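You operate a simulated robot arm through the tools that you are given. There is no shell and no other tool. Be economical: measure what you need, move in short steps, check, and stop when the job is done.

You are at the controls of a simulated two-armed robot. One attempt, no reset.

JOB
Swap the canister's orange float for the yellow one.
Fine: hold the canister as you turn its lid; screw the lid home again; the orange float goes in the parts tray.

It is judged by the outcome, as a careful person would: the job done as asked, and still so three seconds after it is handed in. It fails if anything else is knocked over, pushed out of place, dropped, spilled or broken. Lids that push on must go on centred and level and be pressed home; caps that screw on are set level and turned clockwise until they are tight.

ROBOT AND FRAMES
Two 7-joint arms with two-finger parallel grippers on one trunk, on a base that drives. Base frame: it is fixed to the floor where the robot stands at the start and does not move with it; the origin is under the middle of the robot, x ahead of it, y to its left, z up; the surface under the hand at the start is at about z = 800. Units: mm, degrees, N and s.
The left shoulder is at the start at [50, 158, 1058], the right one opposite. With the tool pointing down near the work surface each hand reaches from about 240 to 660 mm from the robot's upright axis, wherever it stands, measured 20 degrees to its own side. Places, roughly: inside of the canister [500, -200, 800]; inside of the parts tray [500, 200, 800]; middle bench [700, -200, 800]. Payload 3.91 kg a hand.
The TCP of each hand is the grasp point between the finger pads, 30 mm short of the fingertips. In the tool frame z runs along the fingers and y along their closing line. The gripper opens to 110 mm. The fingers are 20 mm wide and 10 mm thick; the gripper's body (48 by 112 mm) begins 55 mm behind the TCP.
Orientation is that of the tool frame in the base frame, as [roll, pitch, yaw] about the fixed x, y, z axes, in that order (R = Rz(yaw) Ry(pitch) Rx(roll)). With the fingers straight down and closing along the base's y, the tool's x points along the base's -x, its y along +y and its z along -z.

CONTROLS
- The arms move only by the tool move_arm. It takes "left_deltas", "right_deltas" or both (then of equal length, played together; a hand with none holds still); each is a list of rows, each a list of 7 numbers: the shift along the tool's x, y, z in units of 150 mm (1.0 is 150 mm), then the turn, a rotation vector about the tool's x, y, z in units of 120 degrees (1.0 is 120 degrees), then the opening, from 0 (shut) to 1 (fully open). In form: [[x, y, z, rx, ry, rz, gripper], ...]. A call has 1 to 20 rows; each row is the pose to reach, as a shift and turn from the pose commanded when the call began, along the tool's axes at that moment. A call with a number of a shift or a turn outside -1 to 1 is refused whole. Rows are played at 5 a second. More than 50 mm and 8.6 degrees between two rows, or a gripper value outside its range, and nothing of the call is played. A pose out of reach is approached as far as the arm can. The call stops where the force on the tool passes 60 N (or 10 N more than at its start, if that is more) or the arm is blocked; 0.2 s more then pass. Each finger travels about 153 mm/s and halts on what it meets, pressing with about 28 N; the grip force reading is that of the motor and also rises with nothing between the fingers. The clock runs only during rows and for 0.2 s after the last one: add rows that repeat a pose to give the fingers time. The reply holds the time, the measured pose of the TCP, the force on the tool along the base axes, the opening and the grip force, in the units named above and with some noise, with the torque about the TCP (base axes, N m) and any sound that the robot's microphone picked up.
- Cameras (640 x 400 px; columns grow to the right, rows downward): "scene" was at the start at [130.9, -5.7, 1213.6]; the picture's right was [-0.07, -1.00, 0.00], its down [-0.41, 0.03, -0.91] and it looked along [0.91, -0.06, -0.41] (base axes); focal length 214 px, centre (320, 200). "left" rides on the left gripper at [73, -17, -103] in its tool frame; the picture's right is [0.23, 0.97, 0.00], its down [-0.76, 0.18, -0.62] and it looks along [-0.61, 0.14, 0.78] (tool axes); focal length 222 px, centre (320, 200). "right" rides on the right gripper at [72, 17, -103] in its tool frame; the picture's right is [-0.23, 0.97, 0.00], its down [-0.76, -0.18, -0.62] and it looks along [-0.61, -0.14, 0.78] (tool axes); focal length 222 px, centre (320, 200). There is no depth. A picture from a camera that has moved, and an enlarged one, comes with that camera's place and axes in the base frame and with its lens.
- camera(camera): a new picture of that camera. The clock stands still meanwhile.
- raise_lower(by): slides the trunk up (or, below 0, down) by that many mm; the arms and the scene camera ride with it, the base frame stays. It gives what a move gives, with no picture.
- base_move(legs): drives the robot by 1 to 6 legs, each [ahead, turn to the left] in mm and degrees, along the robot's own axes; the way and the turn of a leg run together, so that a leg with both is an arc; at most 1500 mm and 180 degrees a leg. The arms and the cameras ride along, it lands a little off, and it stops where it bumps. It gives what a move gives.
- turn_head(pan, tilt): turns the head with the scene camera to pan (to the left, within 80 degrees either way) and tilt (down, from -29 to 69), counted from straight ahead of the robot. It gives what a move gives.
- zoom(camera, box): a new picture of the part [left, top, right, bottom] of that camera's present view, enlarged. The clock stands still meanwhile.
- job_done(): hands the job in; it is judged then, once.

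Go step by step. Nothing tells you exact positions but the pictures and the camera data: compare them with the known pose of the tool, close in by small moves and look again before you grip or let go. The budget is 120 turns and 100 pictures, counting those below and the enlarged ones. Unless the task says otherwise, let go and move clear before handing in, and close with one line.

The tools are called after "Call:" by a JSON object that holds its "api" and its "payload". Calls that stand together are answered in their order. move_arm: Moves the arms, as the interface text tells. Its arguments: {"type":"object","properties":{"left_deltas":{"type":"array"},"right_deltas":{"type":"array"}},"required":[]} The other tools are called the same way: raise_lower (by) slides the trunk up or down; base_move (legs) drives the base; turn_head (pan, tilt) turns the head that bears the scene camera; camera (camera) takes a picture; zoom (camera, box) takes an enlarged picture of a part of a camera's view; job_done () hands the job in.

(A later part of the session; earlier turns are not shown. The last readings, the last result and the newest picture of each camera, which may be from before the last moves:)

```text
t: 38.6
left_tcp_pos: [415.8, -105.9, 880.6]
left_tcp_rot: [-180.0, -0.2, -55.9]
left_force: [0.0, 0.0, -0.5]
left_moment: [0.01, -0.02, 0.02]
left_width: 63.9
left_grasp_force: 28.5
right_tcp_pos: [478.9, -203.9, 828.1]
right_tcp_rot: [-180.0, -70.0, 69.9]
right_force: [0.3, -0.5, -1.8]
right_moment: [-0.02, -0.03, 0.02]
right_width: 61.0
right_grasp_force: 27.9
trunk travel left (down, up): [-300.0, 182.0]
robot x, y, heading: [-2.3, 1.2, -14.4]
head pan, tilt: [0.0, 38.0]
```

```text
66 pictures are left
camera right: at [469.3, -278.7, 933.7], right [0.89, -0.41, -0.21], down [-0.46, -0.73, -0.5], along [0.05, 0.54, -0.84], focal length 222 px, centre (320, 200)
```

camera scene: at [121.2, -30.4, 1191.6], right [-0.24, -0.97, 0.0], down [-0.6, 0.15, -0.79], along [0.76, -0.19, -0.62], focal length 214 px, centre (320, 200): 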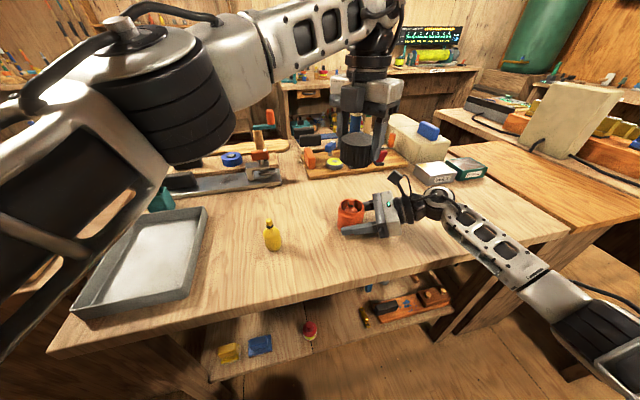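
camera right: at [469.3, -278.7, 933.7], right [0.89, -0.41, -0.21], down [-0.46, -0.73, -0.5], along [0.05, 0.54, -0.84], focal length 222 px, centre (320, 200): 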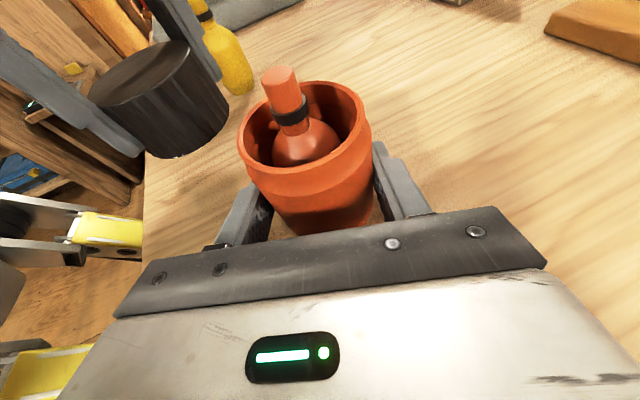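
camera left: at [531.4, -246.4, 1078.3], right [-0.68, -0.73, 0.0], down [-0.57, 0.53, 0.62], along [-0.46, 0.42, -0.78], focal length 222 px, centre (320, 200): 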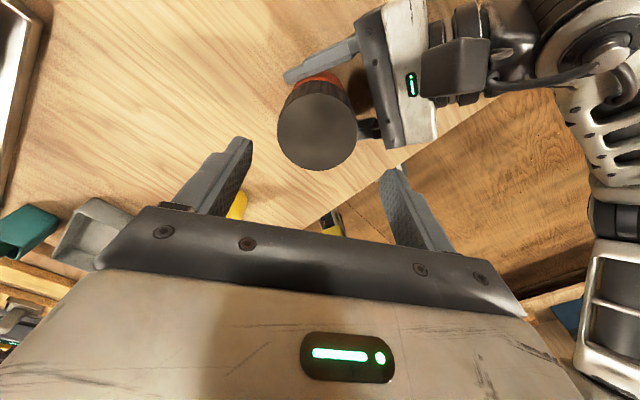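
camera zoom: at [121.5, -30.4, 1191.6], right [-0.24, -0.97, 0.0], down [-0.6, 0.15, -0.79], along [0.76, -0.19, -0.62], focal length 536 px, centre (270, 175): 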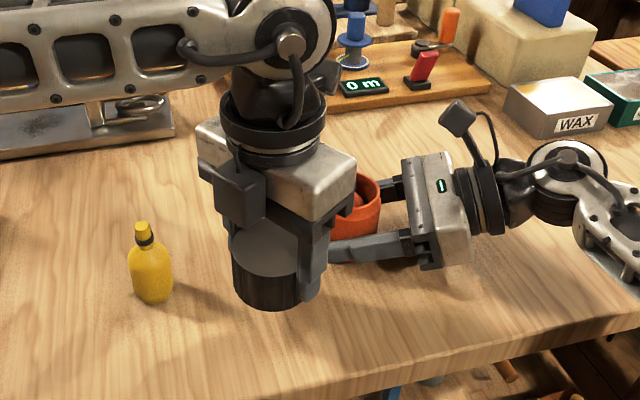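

It's all clear. I'll lower slowly towards the bench.

Call:
{"api": "move_arm", "payload": {"left_deltas": [[0, 0, 0.05, 0, 0, 0, 0.2], [0, 0, 0.1, 0, 0, 0, 0.2], [0, 0, 0.15, 0, 0, 0, 0.2], [0, 0, 0.18, 0, 0, 0, 0.2], [0, 0, 0.2, 0, 0, 0, 0.2]]}}

```text
t: 39.8
left_tcp_pos: [415.6, -106.5, 851.6]
left_tcp_rot: [180.0, 0.0, -56.0]
left_force: [0.6, 0.6, -0.4]
left_moment: [0.01, 0.03, 0.02]
left_width: 63.8
left_grasp_force: 28.0
right_tcp_pos: [478.1, -204.3, 828.2]
right_tcp_rot: [-179.9, -70.0, 70.0]
right_force: [0.0, -0.7, -2.5]
right_moment: [-0.02, 0.0, -0.01]
right_width: 60.6
right_grasp_force: 28.7
trunk travel left (down, up): [-300.0, 182.0]
robot x, y, heading: [0.8, -2.1, -14.1]
head pan, tilt: [0.0, 38.0]
```

Call:
{"api": "move_arm", "payload": {"left_deltas": [[0, 0, 0.013, 0, 0, 0, 0.2], [0, 0, 0.027, 0, 0, 0, 0.2], [0, 0, 0.033, 0, 0, 0, 0.2]]}}

Call:
{"api": "zoom", "payload": {"camera": "right", "box": [60, 20, 300, 180]}}

```text
t: 40.6
left_tcp_pos: [417.5, -107.0, 845.3]
left_tcp_rot: [-180.0, 0.1, -55.9]
left_force: [0.4, -0.2, 0.3]
left_moment: [0.03, -0.02, 0.0]
left_width: 63.9
left_grasp_force: 27.9
right_tcp_pos: [479.0, -204.7, 828.3]
right_tcp_rot: [-179.9, -70.0, 70.0]
right_force: [-1.1, -0.2, -1.5]
right_moment: [-0.04, 0.02, -0.02]
right_width: 61.1
right_grasp_force: 28.2
trunk travel left (down, up): [-300.0, 182.0]
robot x, y, heading: [-0.9, -3.5, -14.1]
head pan, tilt: [0.0, 38.0]
```

```text
2.50 times, centred on (180, 100) of right
camera zoom: at [469.2, -278.7, 933.8], right [0.89, -0.41, -0.21], down [-0.46, -0.73, -0.5], along [0.05, 0.54, -0.84], focal length 555 px, centre (670, 450)
```

zoom: 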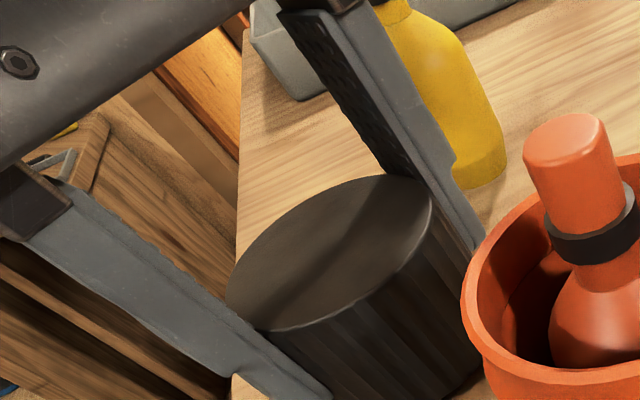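

Call:
{"api": "move_arm", "payload": {"left_deltas": [[0, 0, 0.01, 0, 0, 0, 0.2], [0, 0, 0.02, 0, 0, 0, 0.2], [0, 0, 0.02, 0, 0, 0, 0.2]]}}

```text
t: 41.4
left_tcp_pos: [414.8, -105.8, 842.9]
left_tcp_rot: [-179.9, 0.1, -55.8]
left_force: [0.3, -0.7, 0.8]
left_moment: [0.03, 0.0, 0.01]
left_width: 63.8
left_grasp_force: 28.1
right_tcp_pos: [477.6, -204.1, 828.8]
right_tcp_rot: [180.0, -69.9, 70.0]
right_force: [-0.2, 0.3, -2.0]
right_moment: [-0.01, 0.0, -0.01]
right_width: 60.6
right_grasp_force: 28.1
trunk travel left (down, up): [-300.0, 182.0]
robot x, y, heading: [1.6, 1.1, -14.1]
head pan, tilt: [0.0, 38.0]
```

Call:
{"api": "move_arm", "payload": {"left_deltas": [[0, 0, 0.01, 0, 0, 0, 0.2], [0, 0, 0.02, 0, 0, 0, 0.2], [0, 0, 0.02, 0, 0, 0, 0.2]]}}

Call:
{"api": "zoom", "payload": {"camera": "scene", "box": [270, 200, 370, 280]}}

```text
t: 42.2
left_tcp_pos: [417.3, -106.9, 841.2]
left_tcp_rot: [179.9, 0.0, -55.8]
left_force: [0.5, 0.1, -0.6]
left_moment: [0.04, -0.01, 0.02]
left_width: 63.6
left_grasp_force: 28.0
right_tcp_pos: [479.1, -205.1, 828.4]
right_tcp_rot: [-180.0, -70.0, 69.8]
right_force: [-0.4, -0.1, -1.5]
right_moment: [-0.02, -0.04, 0.01]
right_width: 60.8
right_grasp_force: 28.0
trunk travel left (down, up): [-300.0, 182.0]
robot x, y, heading: [1.8, 1.8, -13.9]
head pan, tilt: [0.0, 38.0]
```

```text
5.00 times, centred on (320, 240) of scene
camera zoom: at [121.4, -30.4, 1191.6], right [-0.24, -0.97, 0.0], down [-0.6, 0.15, -0.79], along [0.76, -0.19, -0.62], focal length 1072 px, centre (320, 0)
```

zoom: 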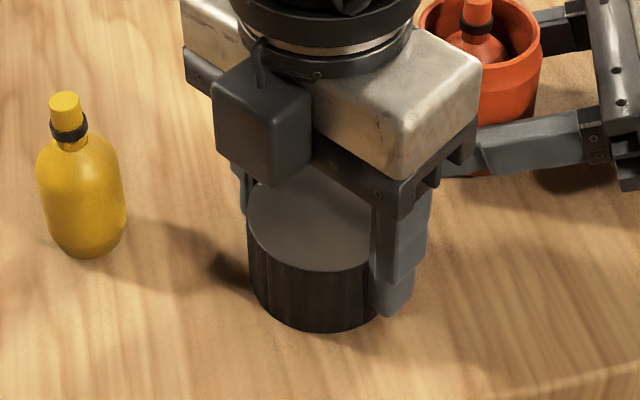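

Call:
{"api": "move_arm", "payload": {"left_deltas": [[0, 0, 0.01, 0, 0, 0, 0.2], [0, 0, 0.02, 0, 0, 0, 0.2], [0, 0, 0.027, 0, 0, 0, 0.2], [0, 0, 0.027, 0, 0, 0, 0.2]]}}

```text
t: 43.2
left_tcp_pos: [416.5, -106.9, 837.9]
left_tcp_rot: [-179.8, -0.4, -55.9]
left_force: [4.0, 3.5, 27.2]
left_moment: [0.32, 0.17, -0.21]
left_width: 64.1
left_grasp_force: 27.9
right_tcp_pos: [478.1, -204.6, 829.0]
right_tcp_rot: [179.8, -69.9, 70.1]
right_force: [0.3, -0.5, -1.8]
right_moment: [-0.04, 0.01, 0.0]
right_width: 60.6
right_grasp_force: 27.7
trunk travel left (down, up): [-300.0, 182.0]
robot x, y, heading: [-2.8, 0.2, -14.0]
head pan, tilt: [0.0, 38.0]
```

The lid is on the bench. I'll ease off, let go and rise.

Call:
{"api": "move_arm", "payload": {"left_deltas": [[0, 0, -0.013, 0, 0, 0, 0.2], [0, 0, -0.013, 0, 0, 0, 0.62], [0, 0, -0.013, 0, 0, 0, 0.72], [0, 0, -0.013, 0, 0, 0, 0.8], [0, 0, -0.2, 0, 0, 0, 0.8], [0, 0, -0.5, 0, 0, 0, 0.8], [0, 0, -0.8, 0, 0, 0, 0.8], [0, 0, -0.987, 0, 0, 0, 0.8]]}}

Call:
{"api": "camera", "payload": {"camera": "left"}}

Call:
{"api": "zoom", "payload": {"camera": "scene", "box": [240, 170, 400, 270]}}

```text
t: 45.0
left_tcp_pos: [415.5, -107.0, 984.3]
left_tcp_rot: [-180.0, -0.1, -55.9]
left_force: [0.3, 0.2, -0.6]
left_moment: [0.01, -0.01, -0.03]
left_width: 87.8
left_grasp_force: 0.1
right_tcp_pos: [479.0, -205.0, 829.0]
right_tcp_rot: [-180.0, -70.1, 69.9]
right_force: [0.1, 0.4, -2.3]
right_moment: [-0.01, -0.01, 0.01]
right_width: 60.9
right_grasp_force: 28.4
trunk travel left (down, up): [-300.0, 182.0]
robot x, y, heading: [-3.2, -1.1, -13.9]
head pan, tilt: [0.0, 38.0]
```

```text
63 pictures are left
camera left: at [469.9, -156.5, 1087.7], right [-0.68, -0.73, 0.0], down [-0.57, 0.53, 0.62], along [-0.46, 0.42, -0.78], focal length 222 px, centre (320, 200)
```

left: 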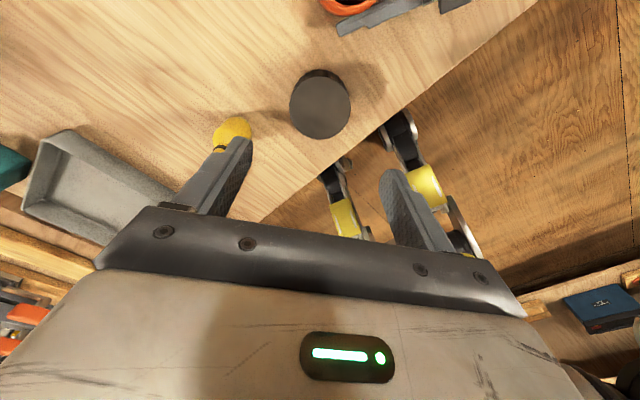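

```text
4.00 times, centred on (320, 220) of scene
camera zoom: at [121.3, -30.4, 1191.5], right [-0.24, -0.97, 0.0], down [-0.6, 0.15, -0.79], along [0.76, -0.19, -0.62], focal length 858 px, centre (320, 120)
```

zoom: 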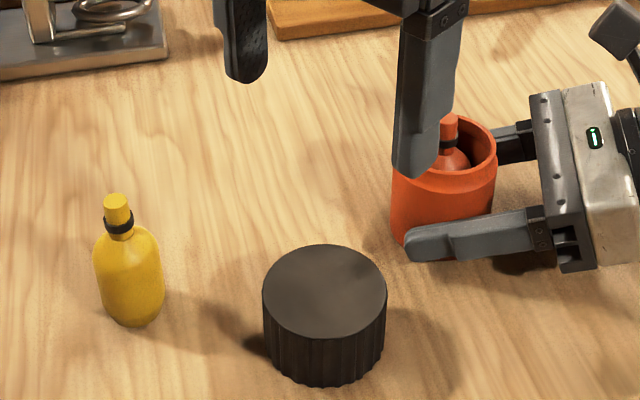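

The lid is down. Next I'll bring the left hand over the canister to take the orange float by its knob.

Call:
{"api": "move_arm", "payload": {"left_deltas": [[0.057, -0.002, 0, 0, 0, 0.067, 0.7], [0.114, -0.004, 0, 0, 0, 0.133, 0.6], [0.171, -0.006, 0, 0, 0, 0.2, 0.5], [0.228, -0.008, 0, 0, 0, 0.267, 0.4], [0.285, -0.01, 0, 0, 0, 0.333, 0.4], [0.342, -0.012, 0, 0, 0, 0.4, 0.4], [0.4, -0.014, 0, 0, 0, 0.467, 0.4], [0.456, -0.016, 0, 0, 0, 0.533, 0.4], [0.513, -0.018, 0, 0, 0, 0.6, 0.4], [0.57, -0.02, 0, 0, 0, 0.667, 0.4], [0.627, -0.022, 0.05, 0, 0, 0.733, 0.4], [0.684, -0.023, 0.1, 0, 0, 0.8, 0.4], [0.74, -0.024, 0.16, 0, 0, 0.867, 0.4]]}}

Call:
{"api": "camera", "payload": {"camera": "left"}}

Call:
{"api": "zoom", "payload": {"camera": "scene", "box": [290, 130, 450, 250]}}

Call:
{"api": "zoom", "payload": {"camera": "right", "box": [200, 0, 420, 200]}}

```text
t: 47.8
left_tcp_pos: [482.0, -195.8, 961.1]
left_tcp_rot: [-180.0, -0.1, -160.0]
left_force: [0.3, 0.3, 0.0]
left_moment: [0.04, -0.02, 0.01]
left_width: 44.1
left_grasp_force: 0.1
right_tcp_pos: [477.9, -204.9, 828.3]
right_tcp_rot: [-179.9, -70.1, 69.9]
right_force: [0.5, -0.3, -1.6]
right_moment: [-0.01, 0.03, 0.03]
right_width: 60.8
right_grasp_force: 28.4
trunk travel left (down, up): [-300.0, 182.0]
robot x, y, heading: [-4.2, -1.9, -14.0]
head pan, tilt: [0.0, 38.0]
```

```text
61 pictures are left
camera left: at [419.3, -236.2, 1064.3], right [-0.55, 0.84, 0.0], down [0.66, 0.43, 0.62], along [0.52, 0.34, -0.78], focal length 222 px, centre (320, 200)
```

left: 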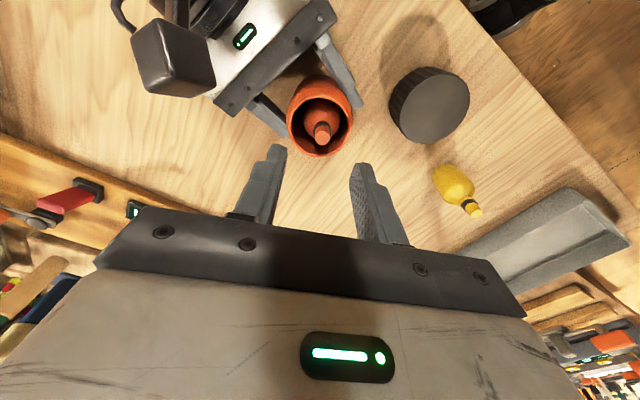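

```text
3.33 times, centred on (370, 190) of scene
camera zoom: at [121.4, -30.4, 1191.6], right [-0.24, -0.97, 0.0], down [-0.6, 0.15, -0.79], along [0.76, -0.19, -0.62], focal length 715 px, centre (153, 233)
```

zoom: 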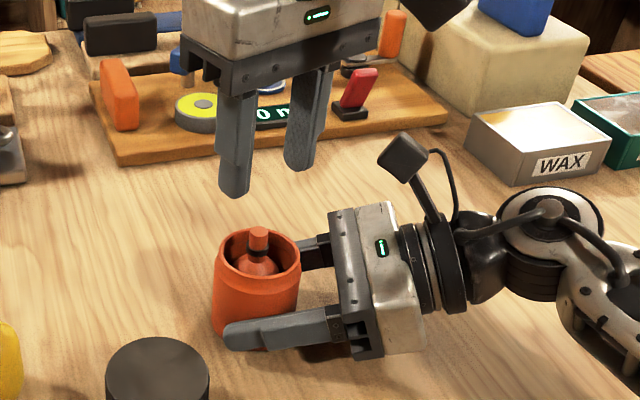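

```text
2.00 times, centred on (310, 100) of right
camera zoom: at [469.2, -278.8, 933.8], right [0.89, -0.41, -0.21], down [-0.46, -0.73, -0.5], along [0.05, 0.54, -0.84], focal length 444 px, centre (340, 400)
```

zoom: 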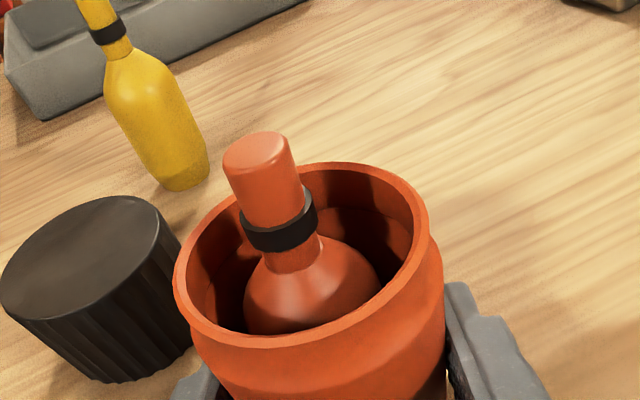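

The knob lies under the fingers at about [480,-196]. I'll descend so the tips straddle the knob just above its ring, then check before closing.

Call:
{"api": "move_arm", "payload": {"left_deltas": [[0.006, 0.002, 0.15, 0, 0, 0, 0.4], [0.006, 0.002, 0.3, 0, 0, 0, 0.4], [0.006, 0.002, 0.4, 0, 0, 0, 0.4]]}}

Call:
{"api": "zoom", "payload": {"camera": "right", "box": [200, 0, 420, 200]}}

Call:
{"api": "zoom", "payload": {"camera": "scene", "box": [310, 150, 430, 240]}}

```text
t: 48.6
left_tcp_pos: [479.5, -195.8, 899.9]
left_tcp_rot: [180.0, 0.1, -160.0]
left_force: [-0.3, -0.5, -0.3]
left_moment: [-0.01, 0.0, 0.0]
left_width: 44.0
left_grasp_force: 0.1
right_tcp_pos: [478.6, -204.3, 828.1]
right_tcp_rot: [180.0, -70.1, 69.9]
right_force: [0.3, -0.2, -2.3]
right_moment: [-0.04, 0.04, 0.01]
right_width: 60.8
right_grasp_force: 28.3
trunk travel left (down, up): [-300.0, 182.0]
robot x, y, heading: [1.1, 0.8, -14.0]
head pan, tilt: [0.0, 38.0]
```

```text
2.00 times, centred on (310, 100) of right
camera zoom: at [469.3, -278.7, 933.8], right [0.89, -0.41, -0.21], down [-0.46, -0.73, -0.5], along [0.05, 0.54, -0.84], focal length 444 px, centre (340, 400)
```

zoom: 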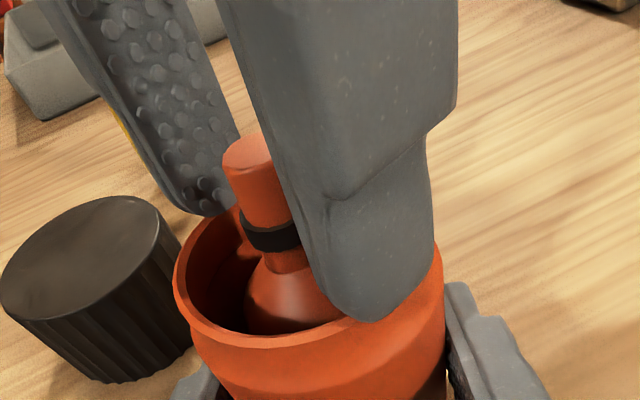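

```text
4.44 times, centred on (370, 195) of scene
camera zoom: at [121.4, -30.4, 1191.6], right [-0.24, -0.97, 0.0], down [-0.6, 0.15, -0.79], along [0.76, -0.19, -0.62], focal length 953 px, centre (98, 222)
```

zoom: 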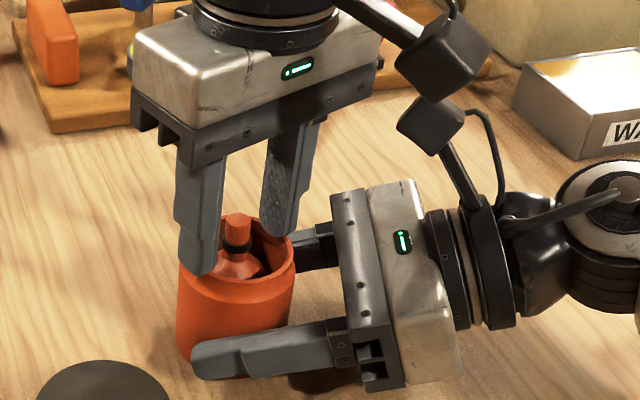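

The knob is between the pads and nothing is touching. I'll close gently.

Call:
{"api": "move_arm", "payload": {"left_deltas": [[0, 0, 0, 0, 0, 0, 0.3], [0, 0, 0, 0, 0, 0, 0.22], [0, 0, 0, 0, 0, 0, 0.16], [0, 0, 0, 0, 0, 0, 0.1], [0, 0, 0, 0, 0, 0, 0.05], [0, 0, 0, 0, 0, 0, 0.0], [0, 0, 0, 0, 0, 0, 0.0]]}}

Call:
{"api": "zoom", "payload": {"camera": "right", "box": [200, 0, 420, 200]}}

```text
t: 50.2
left_tcp_pos: [480.0, -195.3, 901.4]
left_tcp_rot: [-180.0, 0.0, -160.0]
left_force: [1.1, -1.3, 0.2]
left_moment: [-0.01, 0.0, -0.03]
left_width: 13.8
left_grasp_force: 28.5
right_tcp_pos: [478.6, -204.7, 827.7]
right_tcp_rot: [-180.0, -70.0, 69.9]
right_force: [-1.3, 0.0, -2.0]
right_moment: [0.02, 0.01, -0.01]
right_width: 60.9
right_grasp_force: 27.4
trunk travel left (down, up): [-300.0, 182.0]
robot x, y, heading: [1.2, -1.1, -14.0]
head pan, tilt: [0.0, 38.0]
```

```text
2.00 times, centred on (310, 100) of right
camera zoom: at [469.2, -278.7, 933.9], right [0.89, -0.41, -0.21], down [-0.46, -0.73, -0.5], along [0.05, 0.54, -0.84], focal length 444 px, centre (340, 400)
```

zoom: 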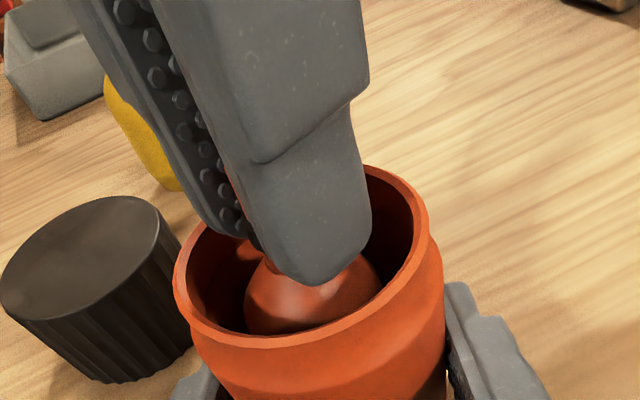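

I have the knob at 13.8 mm. I'll lift straight up.

Call:
{"api": "move_arm", "payload": {"left_deltas": [[0, 0, -0.1, 0, 0, 0, 0], [0, 0, -0.25, 0, 0, 0, 0], [0, 0, -0.45, 0, 0, 0, 0], [0, 0, -0.65, 0, 0, 0, 0], [0, 0, -0.85, 0, 0, 0, 0], [0, 0, -0.95, 0, 0, 0, 0]]}}

Call:
{"api": "camera", "payload": {"camera": "scene"}}

Call:
{"api": "zoom", "payload": {"camera": "right", "box": [160, 0, 440, 200]}}

```text
t: 51.6
left_tcp_pos: [478.9, -195.4, 1044.1]
left_tcp_rot: [-179.9, -0.1, -160.0]
left_force: [0.1, -0.1, -0.6]
left_moment: [0.0, 0.0, -0.03]
left_width: 13.7
left_grasp_force: 28.1
right_tcp_pos: [479.1, -203.9, 828.9]
right_tcp_rot: [-180.0, -70.0, 69.9]
right_force: [-0.6, 0.3, -1.3]
right_moment: [-0.03, -0.05, 0.02]
right_width: 60.7
right_grasp_force: 27.8
trunk travel left (down, up): [-300.0, 182.0]
robot x, y, heading: [-4.8, -0.1, -14.2]
head pan, tilt: [0.0, 38.0]
```

```text
55 pictures are left
camera scene: at [121.3, -30.4, 1191.6], right [-0.24, -0.97, 0.0], down [-0.6, 0.15, -0.79], along [0.76, -0.19, -0.62], focal length 214 px, centre (320, 200)
```

scene: 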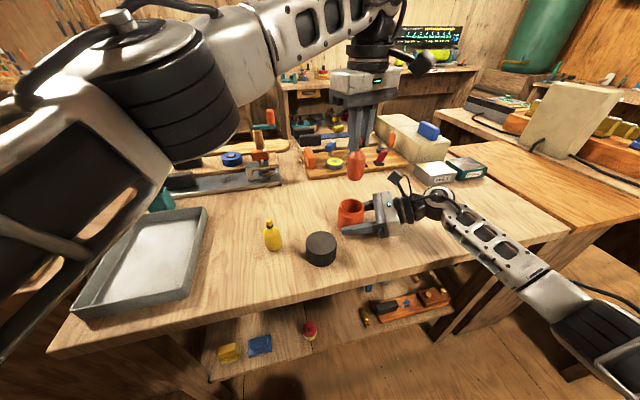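

```text
2.00 times, centred on (300, 100) of right
camera zoom: at [469.1, -278.8, 933.8], right [0.89, -0.41, -0.21], down [-0.46, -0.73, -0.5], along [0.05, 0.54, -0.84], focal length 444 px, centre (360, 400)
```

zoom: 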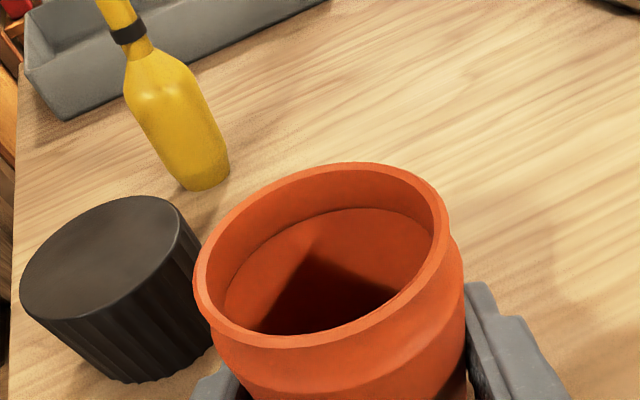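

The float is clear of the canister. I'll carry it high over to the tray, whose centre is around [478,225].

Call:
{"api": "move_arm", "payload": {"left_deltas": [[-0.098, 0.288, 0, 0, 0, 0, 0], [-0.195, 0.575, 0, 0, 0, 0, 0], [-0.293, 0.863, 0, 0, 0, 0, 0]]}}

Call:
{"api": "move_arm", "payload": {"left_deltas": [[-0.098, 0.288, 0, 0, 0, 0, 0], [-0.195, 0.575, 0, 0, 0, 0, 0], [-0.293, 0.863, 0, 0, 0, 0, 0]]}}

Call:
{"api": "move_arm", "payload": {"left_deltas": [[-0.098, 0.288, 0, 0, 0, 0, 0], [-0.195, 0.575, 0, 0, 0, 0, 0], [-0.293, 0.863, 0, 0, 0, 0, 0]]}}

Call:
{"api": "camera", "payload": {"camera": "scene"}}

Call:
{"api": "camera", "payload": {"camera": "left"}}

```text
t: 52.4
left_tcp_pos: [477.1, -59.1, 1041.7]
left_tcp_rot: [-180.0, -0.1, -159.9]
left_force: [-0.1, -0.8, 0.0]
left_moment: [0.0, 0.0, -0.04]
left_width: 13.8
left_grasp_force: 27.9
right_tcp_pos: [478.3, -205.0, 828.3]
right_tcp_rot: [180.0, -70.0, 69.8]
right_force: [0.8, -0.1, -1.3]
right_moment: [-0.03, 0.01, -0.01]
right_width: 60.8
right_grasp_force: 27.3
trunk travel left (down, up): [-300.0, 182.0]
robot x, y, heading: [-2.7, -1.7, -14.1]
head pan, tilt: [0.0, 38.0]
```

```text
t: 53.2
left_tcp_pos: [474.2, 78.3, 1042.3]
left_tcp_rot: [-180.0, 0.0, -160.0]
left_force: [0.0, 0.5, -1.4]
left_moment: [-0.02, -0.01, -0.03]
left_width: 14.0
left_grasp_force: 28.1
right_tcp_pos: [478.3, -203.7, 828.5]
right_tcp_rot: [-180.0, -70.0, 70.0]
right_force: [-0.4, 0.3, -1.5]
right_moment: [-0.03, -0.01, -0.02]
right_width: 61.1
right_grasp_force: 27.8
trunk travel left (down, up): [-300.0, 182.0]
robot x, y, heading: [0.0, -1.5, -14.1]
head pan, tilt: [0.0, 38.0]
```

```text
t: 54.0
left_tcp_pos: [470.5, 212.1, 1042.7]
left_tcp_rot: [-179.9, 0.0, -160.1]
left_force: [-0.2, -0.1, -1.0]
left_moment: [0.02, 0.0, -0.02]
left_width: 13.7
left_grasp_force: 28.2
right_tcp_pos: [479.4, -203.2, 828.8]
right_tcp_rot: [180.0, -69.9, 70.0]
right_force: [-0.1, -0.3, -1.7]
right_moment: [-0.01, -0.01, 0.0]
right_width: 60.8
right_grasp_force: 28.2
trunk travel left (down, up): [-300.0, 182.0]
robot x, y, heading: [2.6, -4.1, -14.4]
head pan, tilt: [0.0, 38.0]
```

```text
53 pictures are left
camera scene: at [121.3, -30.1, 1191.6], right [-0.24, -0.97, 0.0], down [-0.6, 0.15, -0.79], along [0.76, -0.19, -0.62], focal length 214 px, centre (320, 200)
```

scene: 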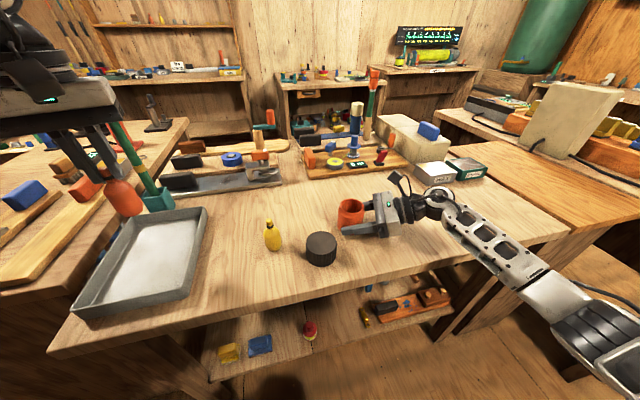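

```text
52 pictures are left
camera left: at [407.5, 172.6, 1146.4], right [-0.55, 0.84, 0.0], down [0.66, 0.43, 0.62], along [0.52, 0.34, -0.78], focal length 222 px, centre (320, 200)
```

left: 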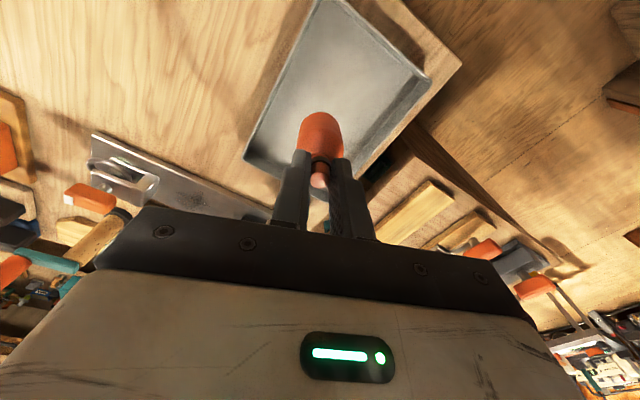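

The float hangs over the inside of the tray. I'll lower it.

Call:
{"api": "move_arm", "payload": {"left_deltas": [[0, 0, 0.25, 0, 0, 0, 0], [0, 0, 0.5, 0, 0, 0, 0], [0, 0, 0.75, 0, 0, 0, 0], [0, 0, 0.87, 0, 0, 0, 0]]}}

Call:
{"api": "move_arm", "payload": {"left_deltas": [[0, 0, 0.013, 0, 0, 0, 0], [0, 0, 0.027, 0, 0, 0, 0], [0, 0, 0.04, 0, 0, 0, 0]]}}

Call:
{"api": "camera", "payload": {"camera": "left"}}

Call:
{"api": "zoom", "payload": {"camera": "scene", "box": [60, 180, 240, 330]}}

```text
t: 55.0
left_tcp_pos: [470.4, 214.5, 911.4]
left_tcp_rot: [-179.8, 0.0, -160.0]
left_force: [0.6, 0.4, -1.2]
left_moment: [-0.02, 0.02, 0.02]
left_width: 13.8
left_grasp_force: 28.0
right_tcp_pos: [478.7, -204.0, 827.5]
right_tcp_rot: [-180.0, -70.1, 69.9]
right_force: [0.0, 0.4, -2.2]
right_moment: [-0.03, 0.01, -0.02]
right_width: 60.7
right_grasp_force: 28.2
trunk travel left (down, up): [-300.0, 182.0]
robot x, y, heading: [0.9, -1.0, -14.0]
head pan, tilt: [0.0, 38.0]
```

```text
t: 55.8
left_tcp_pos: [469.9, 214.8, 905.8]
left_tcp_rot: [-179.9, -0.1, -160.0]
left_force: [0.2, -1.2, -0.4]
left_moment: [0.02, -0.02, 0.01]
left_width: 13.8
left_grasp_force: 28.3
right_tcp_pos: [479.6, -204.8, 827.8]
right_tcp_rot: [-179.9, -70.0, 70.0]
right_force: [-0.2, -1.0, -0.3]
right_moment: [-0.01, 0.01, -0.03]
right_width: 61.0
right_grasp_force: 28.0
trunk travel left (down, up): [-300.0, 182.0]
robot x, y, heading: [1.6, -0.6, -14.0]
head pan, tilt: [0.0, 38.0]
```

```text
51 pictures are left
camera left: at [408.2, 173.3, 1008.7], right [-0.55, 0.84, 0.0], down [0.65, 0.43, 0.62], along [0.52, 0.34, -0.78], focal length 222 px, centre (320, 200)
```

left: 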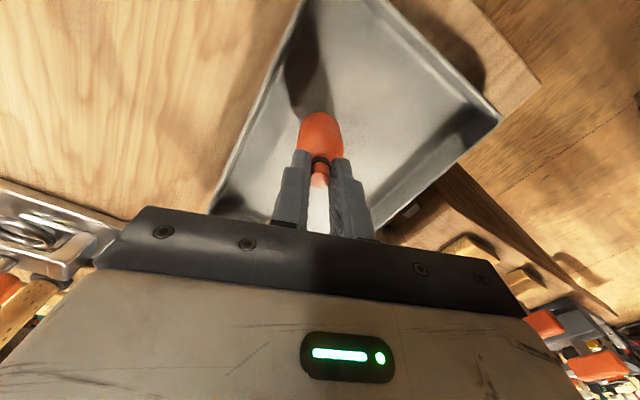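

```text
2.67 times, centred on (150, 255) of scene
camera zoom: at [121.4, -30.3, 1191.6], right [-0.24, -0.97, 0.0], down [-0.6, 0.15, -0.79], along [0.76, -0.19, -0.62], focal length 572 px, centre (773, 53)
```

zoom: 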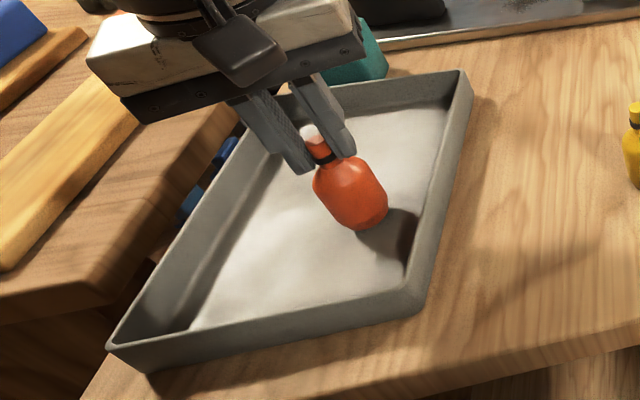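

Call:
{"api": "move_arm", "payload": {"left_deltas": [[0, 0, 0.01, 0, 0, 0, 0], [0, 0, 0.02, 0, 0, 0, 0], [0, 0, 0.027, 0, 0, 0, 0]]}}

Call:
{"api": "move_arm", "payload": {"left_deltas": [[0, 0, 0.007, 0, 0, 0, 0], [0, 0, 0.013, 0, 0, 0, 0]]}}

```text
t: 56.6
left_tcp_pos: [471.9, 214.7, 901.6]
left_tcp_rot: [180.0, 0.1, -160.0]
left_force: [0.0, -0.5, -0.4]
left_moment: [-0.01, 0.01, 0.04]
left_width: 14.0
left_grasp_force: 28.2
right_tcp_pos: [477.9, -204.8, 827.8]
right_tcp_rot: [-180.0, -70.0, 69.9]
right_force: [0.2, 0.0, -1.5]
right_moment: [-0.03, -0.01, 0.02]
right_width: 60.8
right_grasp_force: 28.2
trunk travel left (down, up): [-300.0, 182.0]
robot x, y, heading: [0.5, 0.2, -14.2]
head pan, tilt: [0.0, 38.0]
```

```text
t: 57.2
left_tcp_pos: [470.9, 214.6, 899.5]
left_tcp_rot: [-179.9, 0.0, -160.0]
left_force: [-0.2, -0.1, -1.1]
left_moment: [-0.01, -0.02, 0.02]
left_width: 14.1
left_grasp_force: 27.9
right_tcp_pos: [477.2, -204.1, 827.5]
right_tcp_rot: [179.9, -70.0, 70.0]
right_force: [-0.1, 0.4, -1.7]
right_moment: [-0.02, 0.0, -0.02]
right_width: 61.0
right_grasp_force: 28.0
trunk travel left (down, up): [-300.0, 182.0]
robot x, y, heading: [1.1, 2.9, -14.2]
head pan, tilt: [0.0, 38.0]
```

Call:
{"api": "move_arm", "payload": {"left_deltas": [[0, 0, 0.007, 0, 0, 0, 0], [0, 0, 0.013, 0, 0, 0, 0]]}}

Call:
{"api": "move_arm", "payload": {"left_deltas": [[0, 0, 0.007, 0, 0, 0, 0], [0, 0, 0.013, 0, 0, 0, 0]]}}

Call:
{"api": "zoom", "payload": {"camera": "scene", "box": [110, 200, 190, 270]}}

```text
t: 57.8
left_tcp_pos: [470.3, 213.2, 900.2]
left_tcp_rot: [-180.0, 0.3, -160.0]
left_force: [-0.1, 3.4, 10.3]
left_moment: [0.23, -0.01, 0.01]
left_width: 13.8
left_grasp_force: 27.9
right_tcp_pos: [479.0, -204.3, 828.6]
right_tcp_rot: [179.9, -70.0, 70.0]
right_force: [-0.4, -0.7, -1.8]
right_moment: [0.01, 0.01, 0.0]
right_width: 61.2
right_grasp_force: 28.1
trunk travel left (down, up): [-300.0, 182.0]
robot x, y, heading: [-0.7, 1.2, -14.1]
head pan, tilt: [0.0, 38.0]
```

```text
t: 58.4
left_tcp_pos: [470.6, 213.5, 898.3]
left_tcp_rot: [180.0, 0.2, -160.0]
left_force: [-0.9, 3.7, 21.6]
left_moment: [0.21, -0.06, -0.02]
left_width: 14.2
left_grasp_force: 27.7
right_tcp_pos: [478.4, -204.4, 828.3]
right_tcp_rot: [179.8, -70.0, 70.0]
right_force: [0.0, -0.4, -2.0]
right_moment: [-0.01, -0.01, 0.0]
right_width: 61.0
right_grasp_force: 28.2
trunk travel left (down, up): [-300.0, 182.0]
robot x, y, heading: [0.3, 1.9, -13.9]
head pan, tilt: [0.0, 38.0]
```

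```text
5.71 times, centred on (150, 235) of scene
camera zoom: at [119.9, -30.7, 1191.9], right [-0.24, -0.97, 0.0], down [-0.6, 0.15, -0.79], along [0.77, -0.19, -0.61], focal length 1226 px, centre (1291, 0)
```

zoom: 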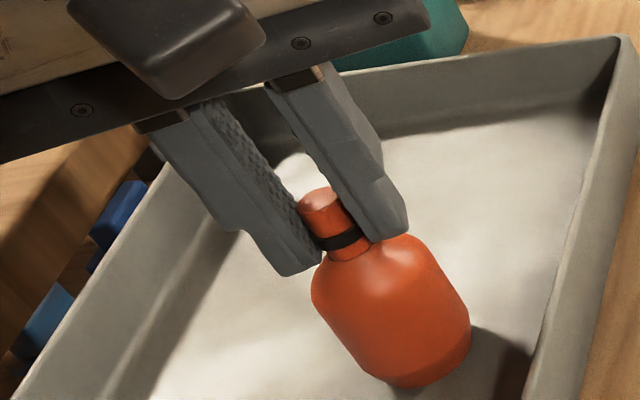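

The float is resting on the tray floor. I'll ease off, open slowly and rise.

Call:
{"api": "move_arm", "payload": {"left_deltas": [[0, 0, -0.014, 0, 0, 0, 0], [0, 0, -0.014, 0, 0, 0, 0.16], [0, 0, -0.014, 0, 0, 0, 0.25], [0, 0, -0.014, 0, 0, 0, 0.35], [0, 0, -0.014, 0, 0, 0, 0.4], [0, 0, -0.2, 0, 0, 0, 0.4], [0, 0, -0.5, 0, 0, 0, 0.4], [0, 0, -0.8, 0, 0, 0, 0.4], [0, 0, -0.95, 0, 0, 0, 0.4]]}}

Call:
{"api": "zoom", "payload": {"camera": "scene", "box": [60, 180, 300, 330]}}

Call:
{"api": "zoom", "payload": {"camera": "right", "box": [160, 0, 440, 200]}}

```text
t: 60.4
left_tcp_pos: [469.1, 213.4, 1038.8]
left_tcp_rot: [-180.0, -0.1, -160.1]
left_force: [1.1, 0.4, 0.6]
left_moment: [0.0, 0.01, 0.01]
left_width: 44.0
left_grasp_force: 0.1
right_tcp_pos: [477.9, -205.3, 829.1]
right_tcp_rot: [-179.9, -70.0, 69.9]
right_force: [0.4, -0.1, -2.5]
right_moment: [-0.04, 0.02, 0.06]
right_width: 60.8
right_grasp_force: 27.7
trunk travel left (down, up): [-300.0, 182.0]
robot x, y, heading: [1.3, -0.0, -14.2]
head pan, tilt: [0.0, 38.0]
```

```text
2.67 times, centred on (180, 255) of scene
camera zoom: at [121.2, -30.4, 1191.6], right [-0.24, -0.97, 0.0], down [-0.6, 0.15, -0.79], along [0.76, -0.19, -0.62], focal length 572 px, centre (693, 53)
```

zoom: 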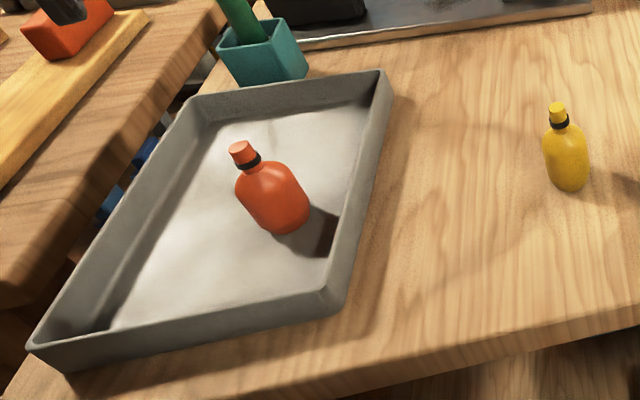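

```text
2.00 times, centred on (300, 100) of right
camera zoom: at [469.1, -278.8, 933.9], right [0.89, -0.41, -0.21], down [-0.46, -0.73, -0.5], along [0.05, 0.54, -0.84], focal length 444 px, centre (360, 400)
```

zoom: 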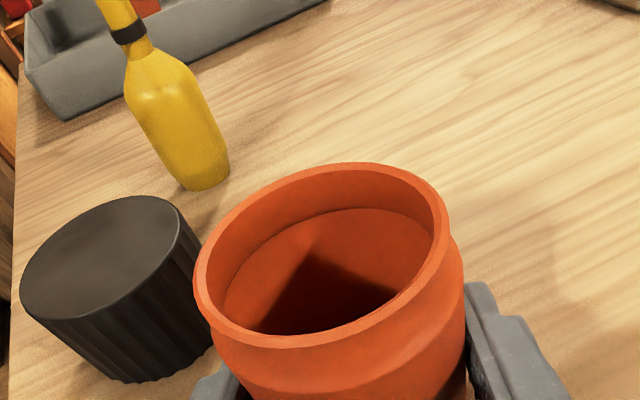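

The orange float stands upright in the tray. Now I'll move over to the yellow float.

Call:
{"api": "move_arm", "payload": {"left_deltas": [[0.091, -0.225, 0, 0, 0, 0, 0.4], [0.182, -0.45, 0, 0, 0, 0, 0.4], [0.273, -0.674, 0, 0, 0, 0, 0.4]]}}

Call:
{"api": "move_arm", "payload": {"left_deltas": [[0.091, -0.225, 0.17, 0, 0, 0, 0.4], [0.182, -0.45, 0.34, 0, 0, 0, 0.4], [0.273, -0.674, 0.52, 0, 0, 0, 0.4]]}}

Call:
{"api": "camera", "payload": {"camera": "left"}}

Call:
{"api": "zoom", "payload": {"camera": "scene", "box": [210, 130, 350, 270]}}

```text
t: 61.2
left_tcp_pos: [464.1, 103.5, 1039.3]
left_tcp_rot: [-179.8, -0.1, -160.0]
left_force: [0.7, -0.8, 0.1]
left_moment: [0.0, -0.02, 0.02]
left_width: 44.2
left_grasp_force: 0.0
right_tcp_pos: [478.9, -205.3, 828.5]
right_tcp_rot: [-180.0, -70.0, 69.9]
right_force: [0.2, 0.2, -1.6]
right_moment: [0.01, -0.01, -0.02]
right_width: 60.8
right_grasp_force: 27.4
trunk travel left (down, up): [-300.0, 182.0]
robot x, y, heading: [-1.7, 6.4, -14.1]
head pan, tilt: [0.0, 38.0]
```

```text
t: 62.0
left_tcp_pos: [458.1, -7.1, 961.7]
left_tcp_rot: [-179.9, 0.0, -160.0]
left_force: [0.4, 0.4, -0.5]
left_moment: [-0.01, 0.0, 0.0]
left_width: 43.8
left_grasp_force: 0.1
right_tcp_pos: [477.6, -204.6, 827.7]
right_tcp_rot: [-179.9, -70.0, 69.9]
right_force: [-1.1, -0.8, -1.6]
right_moment: [-0.02, 0.0, 0.01]
right_width: 60.9
right_grasp_force: 27.7
trunk travel left (down, up): [-300.0, 182.0]
robot x, y, heading: [-1.1, -0.9, -13.9]
head pan, tilt: [0.0, 38.0]
```

```text
46 pictures are left
camera left: at [396.7, -47.5, 1065.7], right [-0.55, 0.84, 0.0], down [0.65, 0.43, 0.62], along [0.52, 0.34, -0.78], focal length 222 px, centre (320, 200)
```

left: 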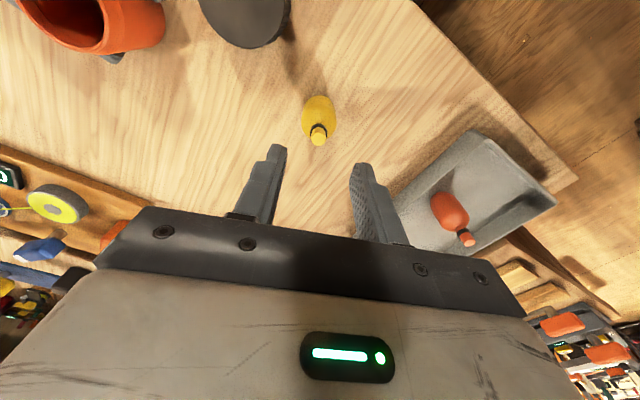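

```text
2.86 times, centred on (280, 200) of scene
camera zoom: at [121.3, -30.5, 1191.6], right [-0.24, -0.97, 0.0], down [-0.6, 0.15, -0.79], along [0.76, -0.19, -0.62], focal length 613 px, centre (434, 200)
```

zoom: 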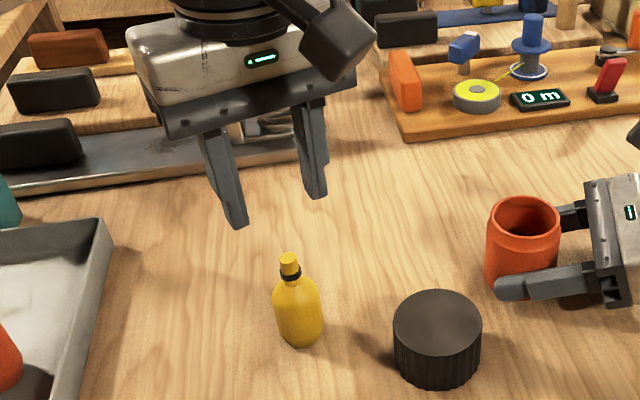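

The yellow knob is at about [461,-7]. I'll correct and descend to straddle it.

Call:
{"api": "move_arm", "payload": {"left_deltas": [[-0.011, -0.005, 0.15, 0, 0, 0, 0.4], [-0.011, -0.005, 0.3, 0, 0, 0, 0.4], [-0.011, -0.005, 0.43, 0, 0, 0, 0.4]]}}

Call:
{"api": "zoom", "payload": {"camera": "scene", "box": [240, 190, 320, 270]}}

Call:
{"api": "camera", "payload": {"camera": "left"}}

```text
t: 62.8
left_tcp_pos: [464.0, -5.7, 896.4]
left_tcp_rot: [179.9, 0.0, -160.1]
left_force: [-0.6, 1.0, -0.7]
left_moment: [0.01, 0.0, 0.02]
left_width: 44.3
left_grasp_force: 0.1
right_tcp_pos: [478.6, -205.2, 828.1]
right_tcp_rot: [-179.9, -70.0, 69.9]
right_force: [1.2, 0.4, -1.9]
right_moment: [-0.02, 0.01, 0.02]
right_width: 60.9
right_grasp_force: 27.9
trunk travel left (down, up): [-300.0, 182.0]
robot x, y, heading: [1.7, 2.7, -14.2]
head pan, tilt: [0.0, 38.0]
```

```text
5.00 times, centred on (280, 230) of scene
camera zoom: at [121.4, -30.3, 1191.6], right [-0.24, -0.97, 0.0], down [-0.6, 0.15, -0.79], along [0.76, -0.19, -0.62], focal length 1072 px, centre (520, 50)
```

zoom: 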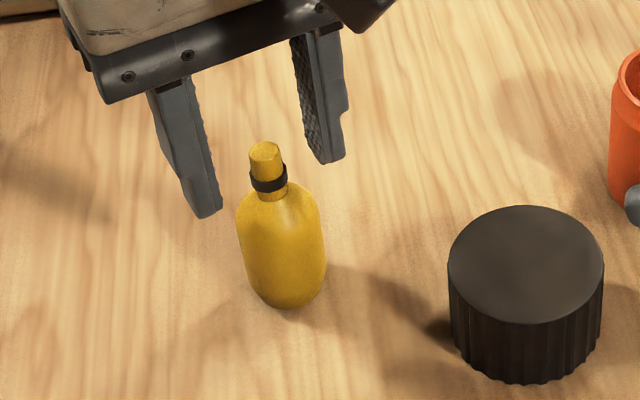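

```text
43 pictures are left
camera left: at [401.3, -45.9, 1000.0], right [-0.55, 0.84, 0.0], down [0.65, 0.43, 0.62], along [0.52, 0.34, -0.78], focal length 222 px, centre (320, 200)
```

left: 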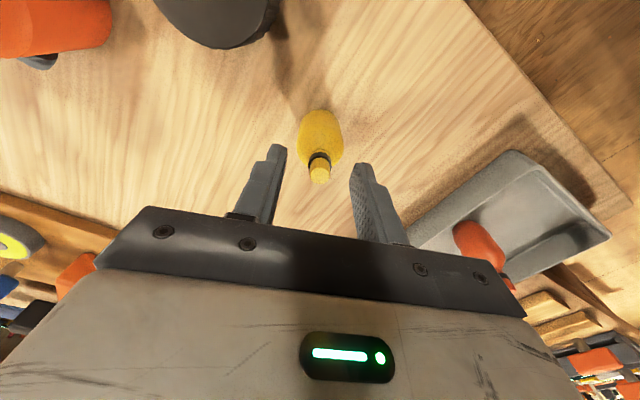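

The knob is between the pads, about 3 mm off-centre. I'll correct that and close gently.

Call:
{"api": "move_arm", "payload": {"left_deltas": [[0.018, -0.004, 0, 0, 0, 0, 0.4], [0.018, -0.004, 0, 0, 0, 0, 0.3], [0.018, -0.004, 0, 0, 0, 0, 0.22], [0.018, -0.004, 0, 0, 0, 0, 0.16], [0.018, -0.004, 0, 0, 0, 0, 0.1], [0.018, -0.004, 0, 0, 0, 0, 0.05], [0.018, -0.004, 0, 0, 0, 0, 0], [0.018, -0.004, 0, 0, 0, 0, 0]]}}

Call:
{"api": "zoom", "payload": {"camera": "scene", "box": [240, 190, 320, 270]}}

```text
t: 64.6
left_tcp_pos: [461.7, -7.4, 897.6]
left_tcp_rot: [180.0, 0.0, -160.1]
left_force: [0.3, 0.4, -1.6]
left_moment: [-0.03, 0.01, 0.01]
left_width: 13.8
left_grasp_force: 27.6
right_tcp_pos: [478.0, -205.1, 826.6]
right_tcp_rot: [-180.0, -69.9, 69.8]
right_force: [1.1, 0.3, -2.0]
right_moment: [-0.01, -0.01, 0.03]
right_width: 61.1
right_grasp_force: 28.5
trunk travel left (down, up): [-300.0, 182.0]
robot x, y, heading: [0.5, -0.8, -14.3]
head pan, tilt: [0.0, 38.0]
```

```text
5.00 times, centred on (280, 230) of scene
camera zoom: at [121.4, -30.3, 1191.6], right [-0.24, -0.97, 0.0], down [-0.6, 0.15, -0.79], along [0.76, -0.19, -0.62], focal length 1072 px, centre (520, 50)
```

zoom: 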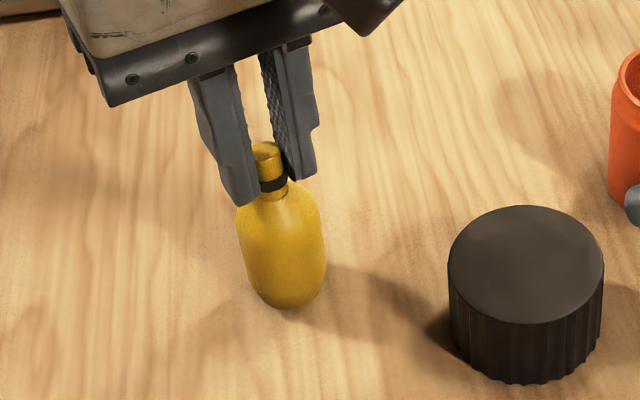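

I have the yellow float. I'll lift it and carry it to above the canister.

Call:
{"api": "move_arm", "payload": {"left_deltas": [[0, 0, -0.15, 0, 0, 0, 0], [0, 0, -0.4, 0, 0, 0, 0], [0, 0, -0.65, 0, 0, 0, 0], [0, 0, -0.9, 0, 0, 0, 0]]}}

Call:
{"api": "move_arm", "payload": {"left_deltas": [[0.08, -0.3, 0, 0, 0, 0, 0], [0.16, -0.6, 0, 0, 0, 0, 0], [0.24, -0.9, 0, 0, 0, 0, 0], [0.315, -1.0, 0, 0, 0, 0, 0]]}}

Call:
{"api": "move_arm", "payload": {"left_deltas": [[0, -0.12, 0, 0, 0, 0, 0], [0, -0.227, 0, 0, 0, 0, 0], [0, -0.227, 0, 0, 0, 0, 0]]}}

Call:
{"api": "camera", "payload": {"camera": "left"}}

Call:
{"api": "zoom", "payload": {"camera": "scene", "box": [290, 110, 450, 250]}}

Call:
{"api": "camera", "payload": {"camera": "right"}}

```text
t: 65.6
left_tcp_pos: [463.7, -5.5, 1031.3]
left_tcp_rot: [179.9, 0.0, -160.1]
left_force: [0.2, 0.3, -0.4]
left_moment: [0.0, -0.01, 0.06]
left_width: 13.9
left_grasp_force: 27.5
right_tcp_pos: [479.0, -204.4, 829.5]
right_tcp_rot: [-179.9, -70.0, 69.9]
right_force: [0.8, 1.1, -1.1]
right_moment: [-0.03, 0.0, -0.02]
right_width: 61.0
right_grasp_force: 28.0
trunk travel left (down, up): [-300.0, 182.0]
robot x, y, heading: [2.4, -0.9, -13.8]
head pan, tilt: [0.0, 38.0]
```

```text
t: 66.6
left_tcp_pos: [471.4, -163.8, 1033.5]
left_tcp_rot: [-180.0, 0.0, -160.1]
left_force: [0.0, 0.0, -0.2]
left_moment: [-0.01, -0.05, 0.02]
left_width: 13.9
left_grasp_force: 27.9
right_tcp_pos: [478.5, -204.5, 828.1]
right_tcp_rot: [179.9, -69.9, 69.9]
right_force: [0.0, 0.6, -1.7]
right_moment: [-0.02, -0.02, 0.0]
right_width: 60.7
right_grasp_force: 28.0
trunk travel left (down, up): [-300.0, 182.0]
robot x, y, heading: [0.8, 1.9, -14.1]
head pan, tilt: [0.0, 38.0]
```

```text
t: 67.4
left_tcp_pos: [482.2, -195.7, 1032.9]
left_tcp_rot: [179.9, -0.1, -160.1]
left_force: [-0.6, 0.3, -0.1]
left_moment: [-0.01, 0.01, 0.05]
left_width: 13.9
left_grasp_force: 28.1
right_tcp_pos: [478.3, -204.0, 827.8]
right_tcp_rot: [179.9, -70.0, 69.9]
right_force: [-0.3, 0.1, -1.4]
right_moment: [-0.01, 0.02, -0.03]
right_width: 60.8
right_grasp_force: 27.9
trunk travel left (down, up): [-300.0, 182.0]
robot x, y, heading: [-0.3, -1.1, -14.2]
head pan, tilt: [0.0, 38.0]
```

```text
41 pictures are left
camera left: at [419.7, -235.5, 1136.4], right [-0.55, 0.84, 0.0], down [0.65, 0.43, 0.62], along [0.52, 0.34, -0.78], focal length 222 px, centre (320, 200)
```

left: 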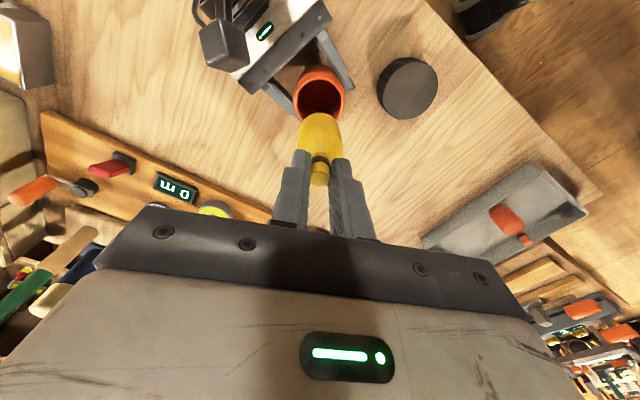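

```text
2.86 times, centred on (370, 180) of scene
camera zoom: at [121.4, -30.3, 1191.6], right [-0.24, -0.97, 0.0], down [-0.6, 0.15, -0.79], along [0.76, -0.19, -0.62], focal length 613 px, centre (177, 257)
```

zoom: 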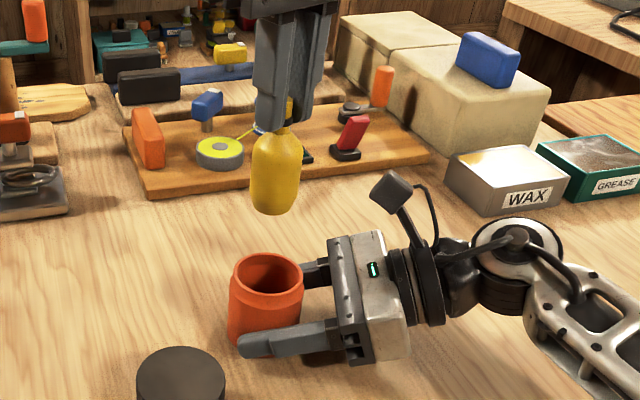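

```text
39 pictures are left
camera right: at [469.2, -278.7, 933.8], right [0.89, -0.41, -0.21], down [-0.46, -0.73, -0.5], along [0.05, 0.54, -0.84], focal length 222 px, centre (320, 200)
```

right: 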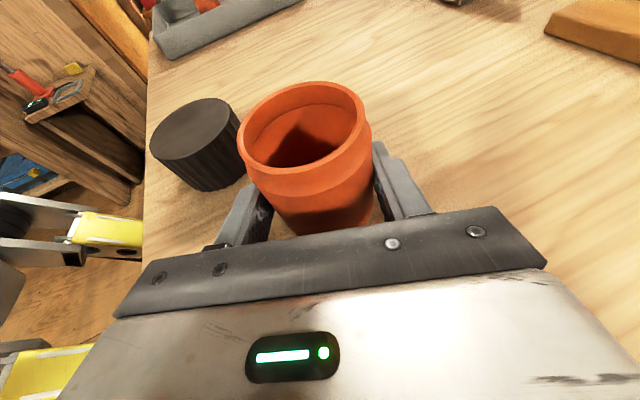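

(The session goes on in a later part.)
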